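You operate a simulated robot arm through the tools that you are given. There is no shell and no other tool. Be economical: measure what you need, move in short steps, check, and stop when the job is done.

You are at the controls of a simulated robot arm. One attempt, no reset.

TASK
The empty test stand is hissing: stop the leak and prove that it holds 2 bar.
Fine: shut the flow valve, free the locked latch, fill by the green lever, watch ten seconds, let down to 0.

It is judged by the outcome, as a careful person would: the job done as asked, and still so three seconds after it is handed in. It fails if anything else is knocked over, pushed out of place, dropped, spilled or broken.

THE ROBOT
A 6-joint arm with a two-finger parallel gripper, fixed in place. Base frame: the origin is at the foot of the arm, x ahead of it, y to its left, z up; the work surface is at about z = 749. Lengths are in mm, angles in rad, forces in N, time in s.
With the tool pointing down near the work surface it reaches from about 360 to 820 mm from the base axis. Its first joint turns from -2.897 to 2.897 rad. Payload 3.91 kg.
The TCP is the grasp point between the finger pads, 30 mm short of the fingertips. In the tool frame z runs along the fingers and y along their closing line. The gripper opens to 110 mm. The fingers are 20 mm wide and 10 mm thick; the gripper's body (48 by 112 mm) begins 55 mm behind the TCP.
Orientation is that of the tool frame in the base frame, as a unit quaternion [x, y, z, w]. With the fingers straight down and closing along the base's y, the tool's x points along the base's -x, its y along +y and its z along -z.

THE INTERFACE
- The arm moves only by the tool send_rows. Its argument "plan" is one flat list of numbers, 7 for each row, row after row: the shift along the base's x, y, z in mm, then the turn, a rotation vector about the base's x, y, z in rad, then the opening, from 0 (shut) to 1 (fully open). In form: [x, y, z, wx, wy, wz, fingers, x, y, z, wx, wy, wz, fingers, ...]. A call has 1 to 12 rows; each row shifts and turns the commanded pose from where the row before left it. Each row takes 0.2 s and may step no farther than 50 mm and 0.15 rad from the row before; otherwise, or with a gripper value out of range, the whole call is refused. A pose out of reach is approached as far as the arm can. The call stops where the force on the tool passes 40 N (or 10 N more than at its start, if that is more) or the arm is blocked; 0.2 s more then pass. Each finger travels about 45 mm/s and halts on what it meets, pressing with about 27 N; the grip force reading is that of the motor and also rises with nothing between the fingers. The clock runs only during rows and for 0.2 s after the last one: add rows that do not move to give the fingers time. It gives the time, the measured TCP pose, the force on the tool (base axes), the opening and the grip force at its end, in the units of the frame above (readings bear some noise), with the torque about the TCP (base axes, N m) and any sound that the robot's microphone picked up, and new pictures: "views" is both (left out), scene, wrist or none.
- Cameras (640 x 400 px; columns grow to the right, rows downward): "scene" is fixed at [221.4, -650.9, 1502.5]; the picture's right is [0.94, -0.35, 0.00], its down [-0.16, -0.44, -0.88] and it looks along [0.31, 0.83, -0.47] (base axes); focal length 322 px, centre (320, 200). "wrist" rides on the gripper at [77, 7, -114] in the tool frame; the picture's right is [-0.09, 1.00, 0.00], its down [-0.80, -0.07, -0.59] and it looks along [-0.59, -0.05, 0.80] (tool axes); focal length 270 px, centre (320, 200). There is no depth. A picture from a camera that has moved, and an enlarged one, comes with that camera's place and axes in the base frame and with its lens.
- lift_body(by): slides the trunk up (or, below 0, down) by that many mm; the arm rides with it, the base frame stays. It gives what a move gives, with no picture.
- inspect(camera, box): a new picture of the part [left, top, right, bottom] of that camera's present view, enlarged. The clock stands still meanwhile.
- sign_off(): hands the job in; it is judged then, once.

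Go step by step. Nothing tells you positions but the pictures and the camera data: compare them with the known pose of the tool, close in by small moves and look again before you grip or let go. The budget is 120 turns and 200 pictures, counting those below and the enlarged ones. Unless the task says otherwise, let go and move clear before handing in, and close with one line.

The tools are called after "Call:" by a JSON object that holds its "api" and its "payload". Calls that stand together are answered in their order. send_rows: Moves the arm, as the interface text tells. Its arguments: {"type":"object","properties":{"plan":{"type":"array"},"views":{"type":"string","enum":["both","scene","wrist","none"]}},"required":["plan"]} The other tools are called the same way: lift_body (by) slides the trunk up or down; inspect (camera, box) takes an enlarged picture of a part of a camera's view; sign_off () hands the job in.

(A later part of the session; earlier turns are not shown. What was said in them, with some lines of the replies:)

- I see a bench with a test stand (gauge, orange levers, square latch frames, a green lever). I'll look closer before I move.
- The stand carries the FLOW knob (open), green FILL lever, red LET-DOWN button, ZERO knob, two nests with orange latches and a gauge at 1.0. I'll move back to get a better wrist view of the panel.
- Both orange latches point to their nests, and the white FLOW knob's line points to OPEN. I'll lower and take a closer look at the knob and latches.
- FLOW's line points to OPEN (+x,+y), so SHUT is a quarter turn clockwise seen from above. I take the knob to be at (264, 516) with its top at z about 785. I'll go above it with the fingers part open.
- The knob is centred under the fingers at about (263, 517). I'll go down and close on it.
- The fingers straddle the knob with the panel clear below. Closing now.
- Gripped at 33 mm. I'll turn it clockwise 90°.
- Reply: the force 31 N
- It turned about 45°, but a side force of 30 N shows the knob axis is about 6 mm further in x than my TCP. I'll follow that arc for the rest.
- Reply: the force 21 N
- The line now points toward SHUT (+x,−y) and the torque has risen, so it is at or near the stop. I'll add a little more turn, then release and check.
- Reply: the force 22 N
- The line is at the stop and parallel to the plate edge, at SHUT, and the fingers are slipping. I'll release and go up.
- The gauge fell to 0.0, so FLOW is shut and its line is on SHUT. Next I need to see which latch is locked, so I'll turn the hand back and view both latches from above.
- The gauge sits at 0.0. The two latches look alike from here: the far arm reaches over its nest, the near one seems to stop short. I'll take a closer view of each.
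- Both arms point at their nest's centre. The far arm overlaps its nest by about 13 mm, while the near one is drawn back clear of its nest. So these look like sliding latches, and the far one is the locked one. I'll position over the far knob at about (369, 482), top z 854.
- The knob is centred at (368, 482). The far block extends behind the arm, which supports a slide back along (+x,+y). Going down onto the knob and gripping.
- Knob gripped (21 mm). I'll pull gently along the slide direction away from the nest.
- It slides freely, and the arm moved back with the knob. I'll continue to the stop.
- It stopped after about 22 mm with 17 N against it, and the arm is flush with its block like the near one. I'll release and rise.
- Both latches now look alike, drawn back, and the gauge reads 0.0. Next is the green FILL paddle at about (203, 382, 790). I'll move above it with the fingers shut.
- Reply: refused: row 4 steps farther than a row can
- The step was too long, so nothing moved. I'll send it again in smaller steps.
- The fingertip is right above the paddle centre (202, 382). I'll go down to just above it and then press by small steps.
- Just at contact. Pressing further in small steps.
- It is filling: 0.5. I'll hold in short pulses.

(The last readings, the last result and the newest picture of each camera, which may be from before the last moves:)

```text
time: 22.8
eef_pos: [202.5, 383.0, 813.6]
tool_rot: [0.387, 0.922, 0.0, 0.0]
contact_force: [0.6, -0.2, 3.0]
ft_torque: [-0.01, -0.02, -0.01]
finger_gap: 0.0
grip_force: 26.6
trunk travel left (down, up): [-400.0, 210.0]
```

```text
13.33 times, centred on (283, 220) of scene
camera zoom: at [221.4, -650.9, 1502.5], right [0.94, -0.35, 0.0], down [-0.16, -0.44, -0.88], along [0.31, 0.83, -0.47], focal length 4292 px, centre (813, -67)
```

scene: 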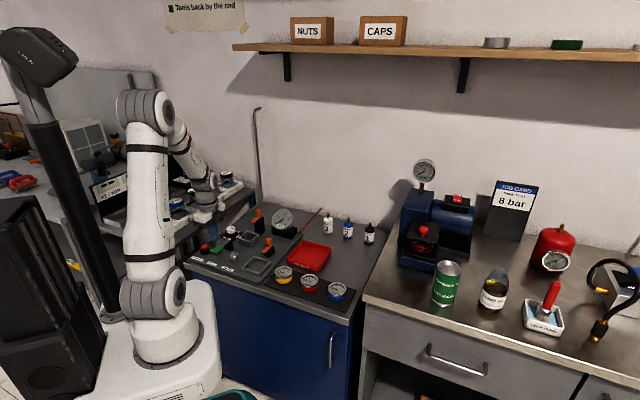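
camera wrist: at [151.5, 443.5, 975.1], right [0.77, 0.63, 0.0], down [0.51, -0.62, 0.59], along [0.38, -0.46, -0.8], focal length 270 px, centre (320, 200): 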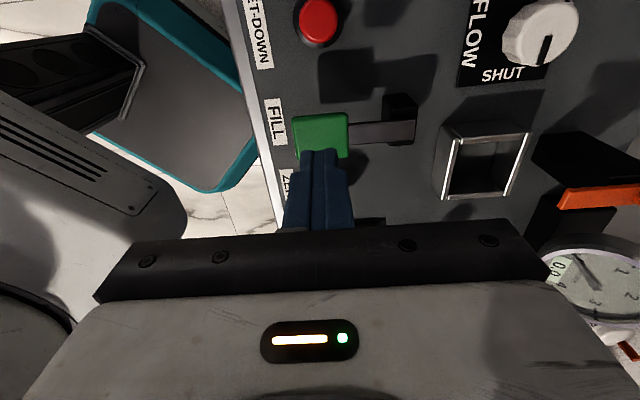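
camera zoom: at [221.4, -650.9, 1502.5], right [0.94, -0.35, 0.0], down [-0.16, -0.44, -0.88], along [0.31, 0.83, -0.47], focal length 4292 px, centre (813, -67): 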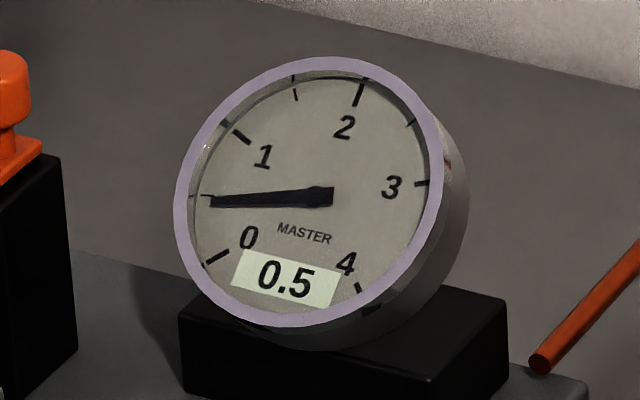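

Still 0.5 while held. Either each stroke pumps 0.5, or I'm right at the trigger depth. I'll hold once more and press 2 mm deeper.

Call:
{"api": "send_rows", "payload": {"plan": [0, 0, -2, 0, 0, 0, 0], "views": "none"}}

Call:
{"api": "inspect", "payload": {"camera": "scene", "box": [268, 205, 298, 235]}}

```text
time: 23.2
eef_pos: [203.2, 383.1, 809.8]
tool_rot: [0.387, 0.922, 0.001, 0.001]
contact_force: [2.0, 0.7, 3.7]
ft_torque: [0.06, -0.02, -0.01]
finger_gap: 0.0
grip_force: 27.4
trunk travel left (down, up): [-400.0, 210.0]
```

```text
13.33 times, centred on (283, 220) of scene
camera zoom: at [221.4, -650.9, 1502.5], right [0.94, -0.35, 0.0], down [-0.16, -0.44, -0.88], along [0.31, 0.83, -0.47], focal length 4292 px, centre (813, -67)
```

zoom: 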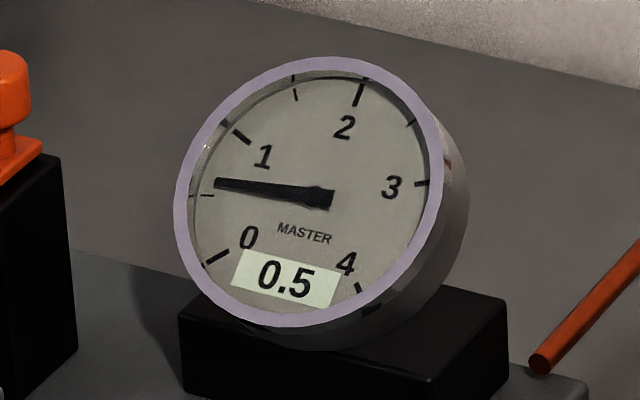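

The needle rose to about 0.6 and the digits lag, so it fills continuously and slowly. I'll hold longer.

Call:
{"api": "send_rows", "payload": {"plan": [0, 0, 0, 0, 0, 0, 0, 0, 0, 0, 0, 0, 0, 0, 0, 0, 0, 0, 0, 0, 0], "views": "none"}}

Call:
{"api": "inspect", "payload": {"camera": "scene", "box": [268, 205, 298, 235]}}

```text
time: 24.0
eef_pos: [203.9, 383.2, 810.1]
tool_rot: [0.386, 0.922, 0.0, 0.0]
contact_force: [0.5, 0.7, 5.7]
ft_torque: [0.06, -0.07, -0.01]
finger_gap: 0.0
grip_force: 26.6
trunk travel left (down, up): [-400.0, 210.0]
```

```text
13.33 times, centred on (283, 220) of scene
camera zoom: at [221.4, -650.9, 1502.5], right [0.94, -0.35, 0.0], down [-0.16, -0.44, -0.88], along [0.31, 0.83, -0.47], focal length 4292 px, centre (813, -67)
```

zoom: 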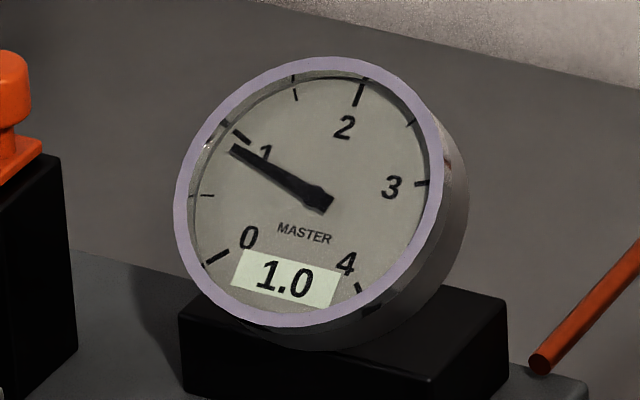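

Needle just under 1.0, at about 0.4 bar/s. Holding for 1.8 s more.

Call:
{"api": "send_rows", "payload": {"plan": [0, 0, 0, 0, 0, 0, 0, 0, 0, 0, 0, 0, 0, 0, 0, 0, 0, 0, 0, 0, 0, 0, 0, 0, 0, 0, 0, 0, 0, 0, 0, 0, 0, 0, 0, 0, 0, 0, 0, 0, 0, 0, 0, 0, 0, 0, 0, 0, 0], "views": "none"}}

Call:
{"api": "inspect", "payload": {"camera": "scene", "box": [268, 205, 298, 235]}}

```text
time: 25.6
eef_pos: [201.9, 383.2, 810.3]
tool_rot: [0.387, 0.922, -0.001, 0.0]
contact_force: [-0.3, 0.2, 4.4]
ft_torque: [0.04, 0.03, -0.01]
finger_gap: 0.0
grip_force: 26.8
trunk travel left (down, up): [-400.0, 210.0]
```

```text
13.33 times, centred on (283, 220) of scene
camera zoom: at [221.4, -650.9, 1502.5], right [0.94, -0.35, 0.0], down [-0.16, -0.44, -0.88], along [0.31, 0.83, -0.47], focal length 4292 px, centre (813, -67)
```

zoom: 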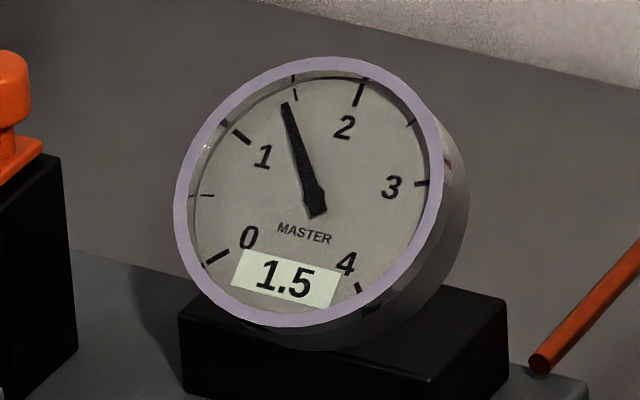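

About 1.45. Holding 1.4 s more.

Call:
{"api": "send_rows", "payload": {"plan": [0, 0, 0, 0, 0, 0, 0, 0, 0, 0, 0, 0, 0, 0, 0, 0, 0, 0, 0, 0, 0, 0, 0, 0, 0, 0, 0, 0, 0, 0, 0, 0, 0, 0, 0, 0, 0, 0, 0, 0, 0, 0], "views": "none"}}

Call:
{"api": "inspect", "payload": {"camera": "scene", "box": [268, 205, 298, 235]}}

```text
time: 27.0
eef_pos: [201.7, 383.3, 811.3]
tool_rot: [0.387, 0.922, 0.0, 0.0]
contact_force: [-1.1, -1.6, 2.6]
ft_torque: [0.0, -0.02, 0.0]
finger_gap: 0.0
grip_force: 26.7
trunk travel left (down, up): [-400.0, 210.0]
```

```text
13.33 times, centred on (283, 220) of scene
camera zoom: at [221.4, -650.9, 1502.5], right [0.94, -0.35, 0.0], down [-0.16, -0.44, -0.88], along [0.31, 0.83, -0.47], focal length 4292 px, centre (813, -67)
```

zoom: 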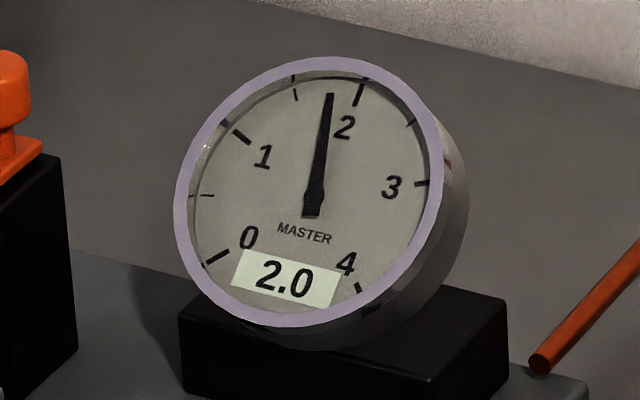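

The needle is at about 1.78. I'll hold 0.6 s more and then lift off.

Call:
{"api": "send_rows", "payload": {"plan": [0, 0, 0, 0, 0, 0, 0, 0, 0, 0, 0, 0, 0, 0, 0, 0, 0, 0, 0, 0, 0, 0, 0, 30, 0, 0, 0, 0], "views": "none"}}

Call:
{"api": "inspect", "payload": {"camera": "scene", "box": [268, 205, 298, 235]}}

```text
time: 28.0
eef_pos: [202.8, 383.9, 840.7]
tool_rot: [0.387, 0.922, -0.001, 0.0]
contact_force: [-0.4, -0.2, 0.2]
ft_torque: [-0.07, 0.01, 0.0]
finger_gap: 0.1
grip_force: 26.7
trunk travel left (down, up): [-400.0, 210.0]
```

```text
13.33 times, centred on (283, 220) of scene
camera zoom: at [221.4, -650.9, 1502.5], right [0.94, -0.35, 0.0], down [-0.16, -0.44, -0.88], along [0.31, 0.83, -0.47], focal length 4292 px, centre (813, -67)
```

zoom: 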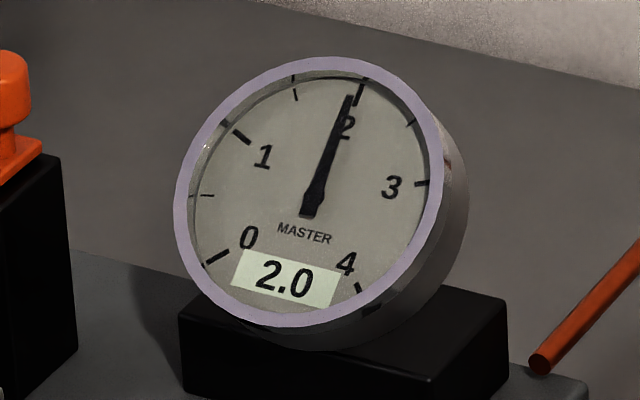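

Needle right by 2 (about 1.95). I'll wait briefly to see whether it settles.

Call:
{"api": "send_rows", "payload": {"plan": [0, 0, 0, 0, 0, 0, 0, 0, 0, 0, 0, 0, 0, 0, 0, 0, 0, 0, 0, 0, 0], "views": "none"}}

Call:
{"api": "inspect", "payload": {"camera": "scene", "box": [273, 206, 293, 226]}}

```text
time: 28.8
eef_pos: [203.7, 383.6, 840.4]
tool_rot: [0.387, 0.922, 0.0, 0.0]
contact_force: [-0.3, -0.3, -0.4]
ft_torque: [0.03, -0.01, 0.03]
finger_gap: 0.0
grip_force: 27.0
trunk travel left (down, up): [-400.0, 210.0]
```

```text
16.00 times, centred on (283, 216) of scene
camera zoom: at [221.4, -650.9, 1502.5], right [0.94, -0.35, 0.0], down [-0.16, -0.44, -0.88], along [0.31, 0.83, -0.47], focal length 5150 px, centre (912, -56)
```

zoom: 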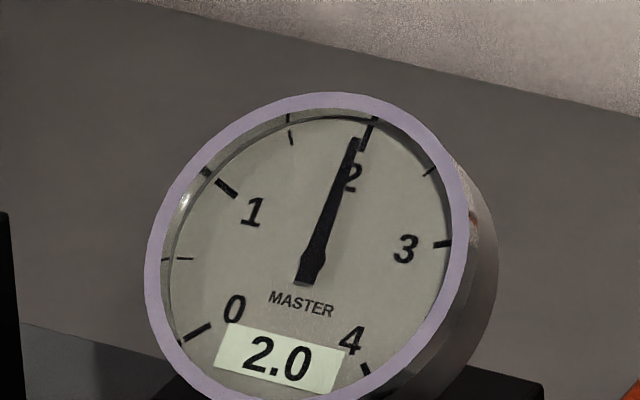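

Steady at about 1.94. I'll add one short pulse to bring it to 2.0.

Call:
{"api": "send_rows", "payload": {"plan": [0, 0, -30, 0, 0, 0, 0, 0, 0, 0, 0, 0, 0, 0, 0, 0, 30, 0, 0, 0, 0, 0, 0, 0, 0, 0, 0, 0], "views": "none"}}

Call:
{"api": "inspect", "payload": {"camera": "scene", "box": [273, 206, 293, 226]}}

```text
time: 29.8
eef_pos: [203.3, 383.8, 840.6]
tool_rot: [0.387, 0.922, -0.001, 0.0]
contact_force: [-0.5, 0.7, 0.1]
ft_torque: [-0.01, 0.01, 0.02]
finger_gap: 0.0
grip_force: 27.9
trunk travel left (down, up): [-400.0, 210.0]
```

```text
16.00 times, centred on (283, 216) of scene
camera zoom: at [221.4, -650.9, 1502.5], right [0.94, -0.35, 0.0], down [-0.16, -0.44, -0.88], along [0.31, 0.83, -0.47], focal length 5150 px, centre (912, -56)
```

zoom: 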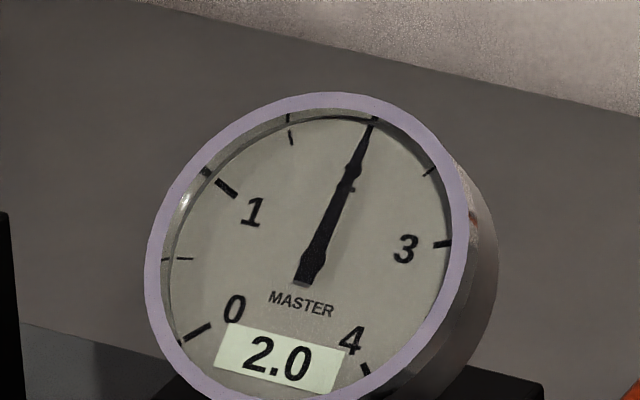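

The needle is exactly on 2. Now I'll watch for ten seconds.

Call:
{"api": "send_rows", "payload": {"plan": [0, 0, 0, 0, 0, 0, 0, 0, 0, 0, 0, 0, 0, 0, 0, 0, 0, 0, 0, 0, 0, 0, 0, 0, 0, 0, 0, 0, 0, 0, 0, 0, 0, 0, 0, 0, 0, 0, 0, 0, 0, 0, 0, 0, 0, 0, 0, 0, 0, 0, 0, 0, 0, 0, 0, 0, 0, 0, 0, 0, 0, 0, 0, 0, 0, 0, 0, 0, 0, 0, 0, 0, 0, 0, 0, 0, 0, 0, 0, 0, 0, 0, 0, 0], "views": "none"}}

Call:
{"api": "send_rows", "payload": {"plan": [0, 0, 0, 0, 0, 0, 0, 0, 0, 0, 0, 0, 0, 0, 0, 0, 0, 0, 0, 0, 0, 0, 0, 0, 0, 0, 0, 0, 0, 0, 0, 0, 0, 0, 0, 0, 0, 0, 0, 0, 0, 0, 0, 0, 0, 0, 0, 0, 0, 0, 0, 0, 0, 0, 0, 0, 0, 0, 0, 0, 0, 0, 0, 0, 0, 0, 0, 0, 0, 0, 0, 0, 0, 0, 0, 0, 0, 0, 0, 0, 0, 0, 0, 0], "views": "none"}}

Call:
{"api": "inspect", "payload": {"camera": "scene", "box": [273, 206, 293, 226]}}

Call:
{"api": "send_rows", "payload": {"plan": [0, 0, 0, 0, 0, 0, 0, 0, 0, 0, 0, 0, 0, 0, 0, 0, 0, 0, 0, 0, 0, 0, 0, 0, 0, 0, 0, 0, 0, 0, 0, 0, 0, 0, 0, 0, 0, 0, 0, 0, 0, 0, 0, 0, 0, 0, 0, 0, 0, 0, 0, 0, 0, 0, 0, 0, 0, 0, 0, 0, 0, 0, 0, 0, 0, 0, 0, 0, 0, 0, 0, 0, 0, 0, 0, 0, 0, 0, 0, 0, 0, 0, 0, 0], "views": "none"}}

Call:
{"api": "send_rows", "payload": {"plan": [0, 0, 0, 0, 0, 0, 0, 0, 0, 0, 0, 0, 0, 0, 0, 0, 0, 0, 0, 0, 0, 0, 0, 0, 0, 0, 0, 0, 0, 0, 0, 0, 0, 0, 0, 0, 0, 0, 0, 0, 0, 0, 0, 0, 0, 0, 0, 0, 0, 0, 0, 0, 0, 0, 0, 0, 0, 0, 0, 0, 0, 0, 0, 0, 0, 0, 0, 0, 0, 0, 0, 0, 0, 0, 0, 0, 0, 0, 0, 0, 0, 0, 0, 0], "views": "none"}}

Call:
{"api": "inspect", "payload": {"camera": "scene", "box": [273, 206, 293, 226]}}

```text
time: 32.4
eef_pos: [202.7, 383.1, 841.0]
tool_rot: [0.387, 0.922, -0.001, 0.0]
contact_force: [-0.1, 1.5, -1.1]
ft_torque: [-0.01, -0.01, -0.02]
finger_gap: 0.0
grip_force: 27.3
trunk travel left (down, up): [-400.0, 210.0]
```

```text
time: 35.0
eef_pos: [202.6, 383.4, 840.7]
tool_rot: [0.387, 0.922, 0.001, -0.001]
contact_force: [0.7, -1.2, -0.4]
ft_torque: [-0.02, -0.01, 0.05]
finger_gap: 0.0
grip_force: 27.0
trunk travel left (down, up): [-400.0, 210.0]
```

```text
16.00 times, centred on (283, 216) of scene
camera zoom: at [221.4, -650.9, 1502.5], right [0.94, -0.35, 0.0], down [-0.16, -0.44, -0.88], along [0.31, 0.83, -0.47], focal length 5150 px, centre (912, -56)
```

zoom: 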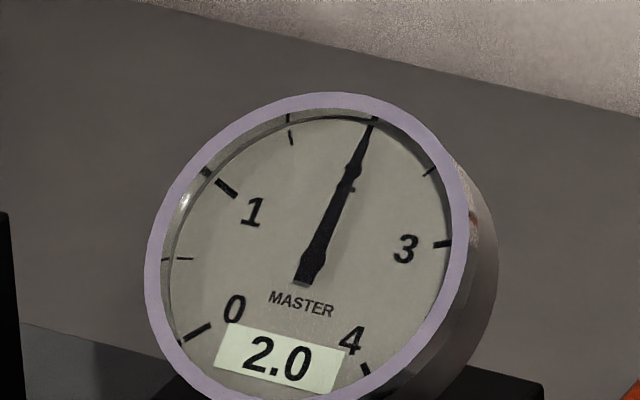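

```text
time: 37.6
eef_pos: [202.9, 383.3, 840.0]
tool_rot: [0.387, 0.922, 0.0, 0.0]
contact_force: [0.2, 0.1, 0.5]
ft_torque: [0.0, 0.01, 0.03]
finger_gap: 0.0
grip_force: 26.9
trunk travel left (down, up): [-400.0, 210.0]
```

```text
time: 40.2
eef_pos: [202.6, 382.2, 839.6]
tool_rot: [0.387, 0.922, 0.001, 0.0]
contact_force: [0.5, -0.4, 0.0]
ft_torque: [0.02, 0.0, 0.01]
finger_gap: 0.1
grip_force: 26.8
trunk travel left (down, up): [-400.0, 210.0]
```

```text
16.00 times, centred on (283, 216) of scene
camera zoom: at [221.4, -650.9, 1502.5], right [0.94, -0.35, 0.0], down [-0.16, -0.44, -0.88], along [0.31, 0.83, -0.47], focal length 5150 px, centre (912, -56)
```

zoom: 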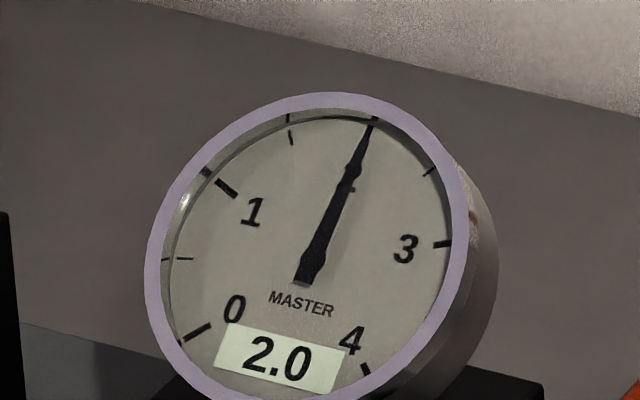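

It held 2.0 for over ten seconds with no drop. Now the LET-DOWN button, which I take to be at (158, 435, 780). Moving above it.

Call:
{"api": "send_rows", "payload": {"plan": [0, 0, 20, 0, 0, 0, 0, -22, 26, 0, 0, 0, 0, 0, -22, 26, 0, 0, 0, 0, 0], "views": "wrist"}}

Call:
{"api": "inspect", "payload": {"camera": "scene", "box": [180, 210, 300, 285]}}

```text
time: 41.0
eef_pos: [158.9, 435.8, 859.5]
tool_rot: [0.388, 0.922, 0.0, 0.0]
contact_force: [0.4, 0.6, 0.0]
ft_torque: [-0.02, 0.01, -0.03]
finger_gap: 0.0
grip_force: 27.0
trunk travel left (down, up): [-400.0, 210.0]
camera wrist: at [107.5, 495.3, 973.6], right [0.77, 0.63, 0.0], down [0.51, -0.62, 0.6], along [0.38, -0.46, -0.8], focal length 270 px, centre (320, 200)
```

wrist: 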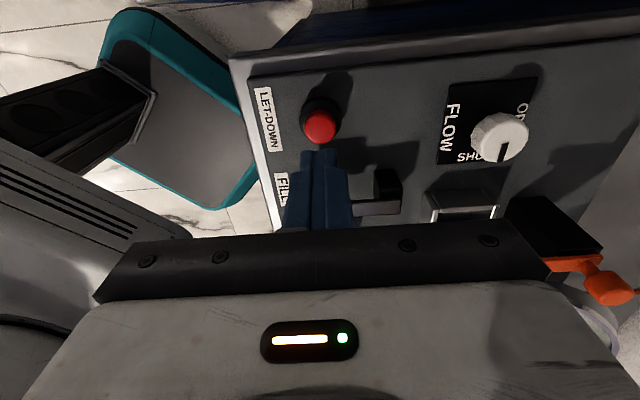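

```text
5.33 times, centred on (240, 248) of scene
camera zoom: at [221.4, -650.9, 1502.5], right [0.94, -0.35, 0.0], down [-0.16, -0.44, -0.88], along [0.31, 0.83, -0.47], focal length 1717 px, centre (747, -53)
```

zoom: 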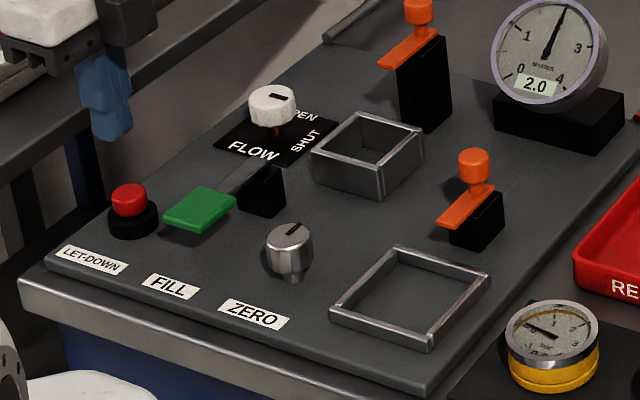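

The button is at about (155, 438). I'll go down and press it in small steps.

Call:
{"api": "send_rows", "payload": {"plan": [-3, 2, -20, 0, 0, 0, 0, 0, 0, -20, 0, 0, 0, 0, 0, 0, -4, 0, 0, 0, 0, 0, 0, -3, 0, 0, 0, 0], "views": "none"}}

Call:
{"api": "inspect", "payload": {"camera": "scene", "box": [180, 205, 300, 280]}}

```text
time: 42.0
eef_pos: [157.1, 437.3, 812.4]
tool_rot: [0.387, 0.922, 0.001, -0.001]
contact_force: [-0.3, -0.8, -0.2]
ft_torque: [0.02, 0.02, 0.02]
finger_gap: 0.0
grip_force: 27.4
trunk travel left (down, up): [-400.0, 210.0]
```

```text
5.33 times, centred on (240, 242) of scene
camera zoom: at [221.4, -650.9, 1502.5], right [0.94, -0.35, 0.0], down [-0.16, -0.44, -0.88], along [0.31, 0.83, -0.47], focal length 1717 px, centre (747, -27)
```

zoom: 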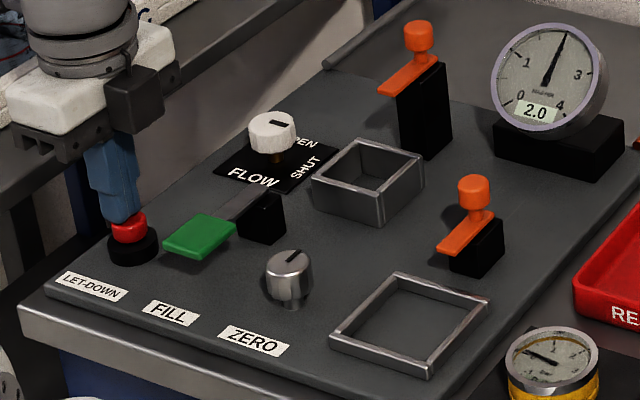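

The fingertips are just above the button. Pressing on.

Call:
{"api": "send_rows", "payload": {"plan": [0, 0, -3, 0, 0, 0, 0, 0, 0, -3, 0, 0, 0, 0, 0, 0, -2, 0, 0, 0, 0], "views": "none"}}

Call:
{"api": "inspect", "payload": {"camera": "scene", "box": [180, 205, 300, 280]}}

```text
time: 42.8
eef_pos: [156.2, 437.3, 805.7]
tool_rot: [0.387, 0.922, 0.0, 0.0]
contact_force: [-1.8, 0.9, 3.4]
ft_torque: [0.04, -0.01, 0.03]
finger_gap: 0.0
grip_force: 26.7
trunk travel left (down, up): [-400.0, 210.0]
```

```text
5.33 times, centred on (240, 242) of scene
camera zoom: at [221.4, -650.9, 1502.5], right [0.94, -0.35, 0.0], down [-0.16, -0.44, -0.88], along [0.31, 0.83, -0.47], focal length 1717 px, centre (747, -27)
```

zoom: 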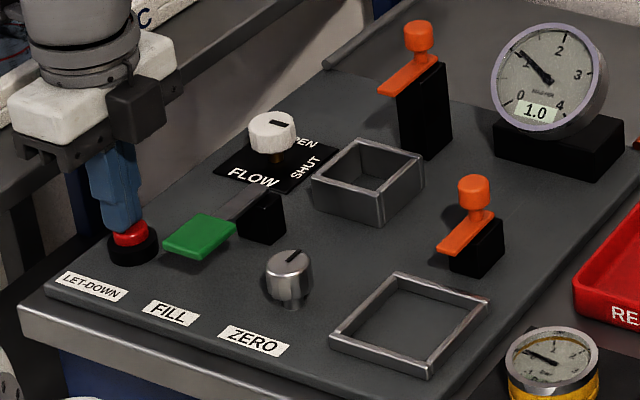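

It is letting down: 1.0. I'll hold on.

Call:
{"api": "send_rows", "payload": {"plan": [0, 0, 0, 0, 0, 0, 0, 0, 0, 0, 0, 0, 0, 0, 0, 0, 0, 0, 0, 0, 0, 0, 0, 0, 0, 0, 0, 0, 0, 0, 0, 0, 0, 0, 0, 0, 0, 0, 0, 0, 0, 0, 0, 0, 0, 0, 0, 0, 0, 0, 0, 0, 0, 0, 0, 0], "views": "none"}}

Call:
{"api": "inspect", "payload": {"camera": "scene", "box": [268, 205, 298, 235]}}

```text
time: 44.6
eef_pos: [155.6, 437.4, 804.9]
tool_rot: [0.387, 0.922, 0.0, -0.001]
contact_force: [-0.6, 1.4, 3.1]
ft_torque: [0.07, -0.03, 0.01]
finger_gap: 0.0
grip_force: 27.2
trunk travel left (down, up): [-400.0, 210.0]
```

```text
13.33 times, centred on (283, 220) of scene
camera zoom: at [221.4, -650.9, 1502.5], right [0.94, -0.35, 0.0], down [-0.16, -0.44, -0.88], along [0.31, 0.83, -0.47], focal length 4292 px, centre (813, -67)
```

zoom: 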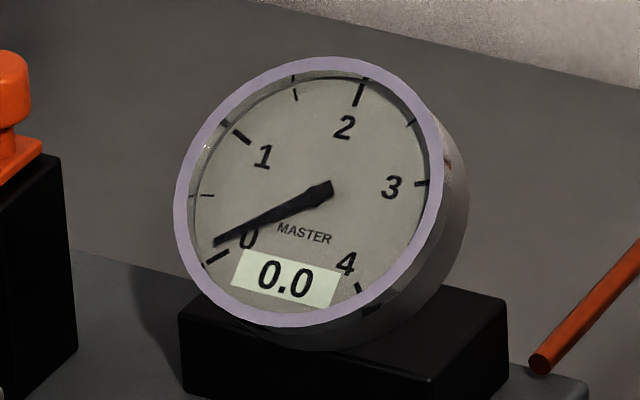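

Almost at 0; the needle is slightly above it. I'll hold a little longer.

Call:
{"api": "send_rows", "payload": {"plan": [0, 0, 0, 0, 0, 0, 0, 0, 0, 0, 0, 0, 0, 0, 0, 0, 0, 0, 0, 0, 0, 0, 0, 0, 0, 0, 0, 0, 0, 0, 0, 0, 0, 0, 0, 0, 0, 0, 0, 0, 0, 0, 0, 0, 0, 0, 0, 0, 0, 0, 0, 0, 0, 0, 0, 0, 0, 0, 0, 0, 0, 0, 0, 0, 0, 0, 0, 0, 0, 0], "views": "none"}}

Call:
{"api": "inspect", "payload": {"camera": "scene", "box": [268, 205, 298, 235]}}

```text
time: 46.8
eef_pos: [157.0, 436.2, 805.0]
tool_rot: [0.386, 0.923, 0.0, 0.0]
contact_force: [-0.1, 1.3, 3.7]
ft_torque: [0.07, 0.0, -0.01]
finger_gap: 0.1
grip_force: 26.7
trunk travel left (down, up): [-400.0, 210.0]
```

```text
13.33 times, centred on (283, 220) of scene
camera zoom: at [221.4, -650.9, 1502.5], right [0.94, -0.35, 0.0], down [-0.16, -0.44, -0.88], along [0.31, 0.83, -0.47], focal length 4292 px, centre (813, -67)
```

zoom: 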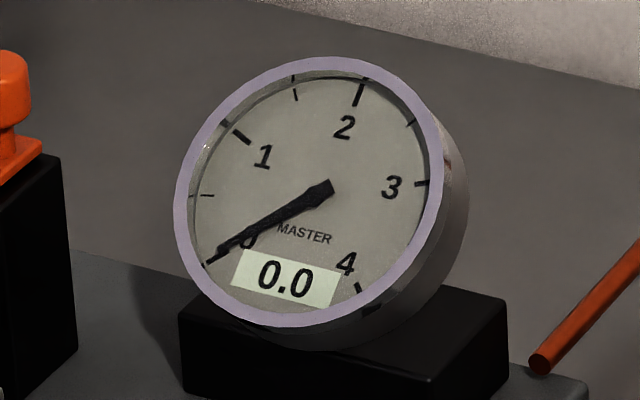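

The needle is at 0. I'll release the button, move clear and check the whole stand.

Call:
{"api": "send_rows", "payload": {"plan": [0, 0, 40, 0, 0, 0, 0, 0, 0, 45, 0, 0, 0, 0, 0, 0, 45, 0, 0, 0, 0, 0, 0, 40, 0, 0, 0, 0, 0, 0, 0, 0, 0, 0, 0], "views": "both"}}

Call:
{"api": "inspect", "payload": {"camera": "scene", "box": [180, 200, 310, 285]}}

```text
time: 48.0
eef_pos: [156.0, 438.1, 975.6]
tool_rot: [0.386, 0.922, 0.0, 0.0]
contact_force: [0.5, -0.4, 0.4]
ft_torque: [0.03, -0.01, -0.01]
finger_gap: 0.0
grip_force: 27.0
trunk travel left (down, up): [-400.0, 210.0]
camera wrist: at [104.7, 497.6, 1090.0], right [0.77, 0.64, 0.0], down [0.51, -0.62, 0.59], along [0.38, -0.46, -0.8], focal length 270 px, centre (320, 200)
```

scene: 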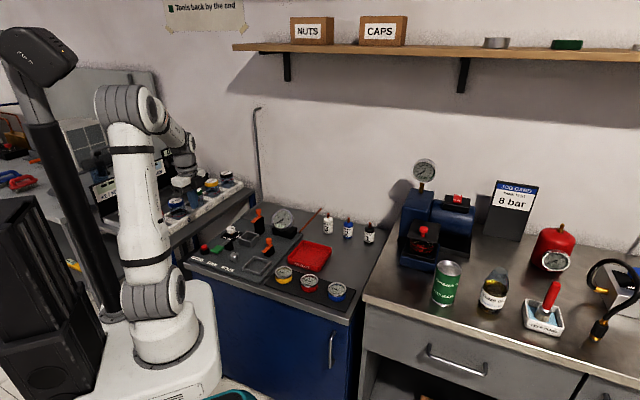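
wrist: 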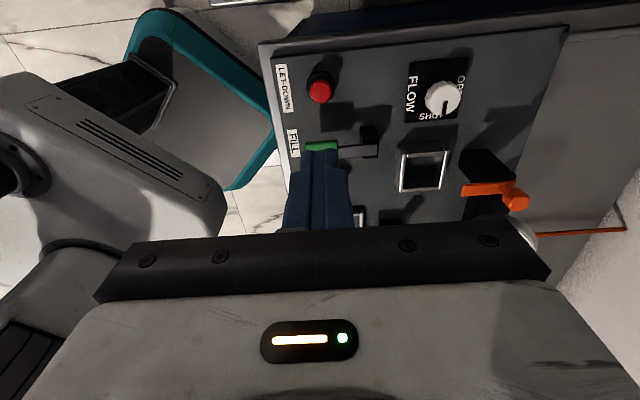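

```text
4.71 times, centred on (245, 242) of scene
camera zoom: at [221.4, -650.9, 1502.5], right [0.94, -0.35, 0.0], down [-0.16, -0.44, -0.88], along [0.31, 0.83, -0.47], focal length 1515 px, centre (673, 0)
```

zoom: 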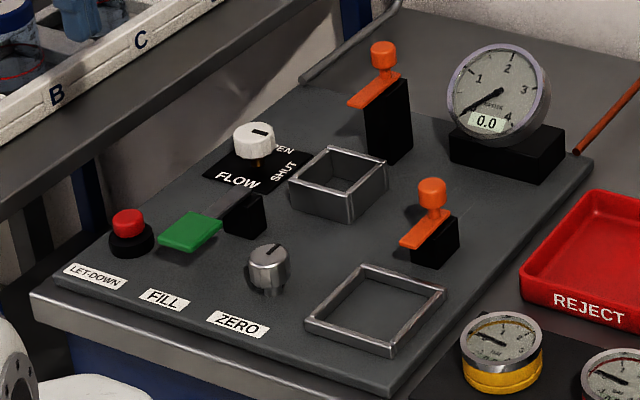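

Everything is in place: FLOW is shut, the latch is free, the gauge is at 0.0 and the arm is clear. I'm handing in.

Call:
{"api": "sign_off", "payload": {}}

```text
The job is handed in.
```

The leak is stopped: with the flow valve shut and the locked latch freed, the stand held 2 bar for just over ten seconds with no drop, and I then let it down to 0.
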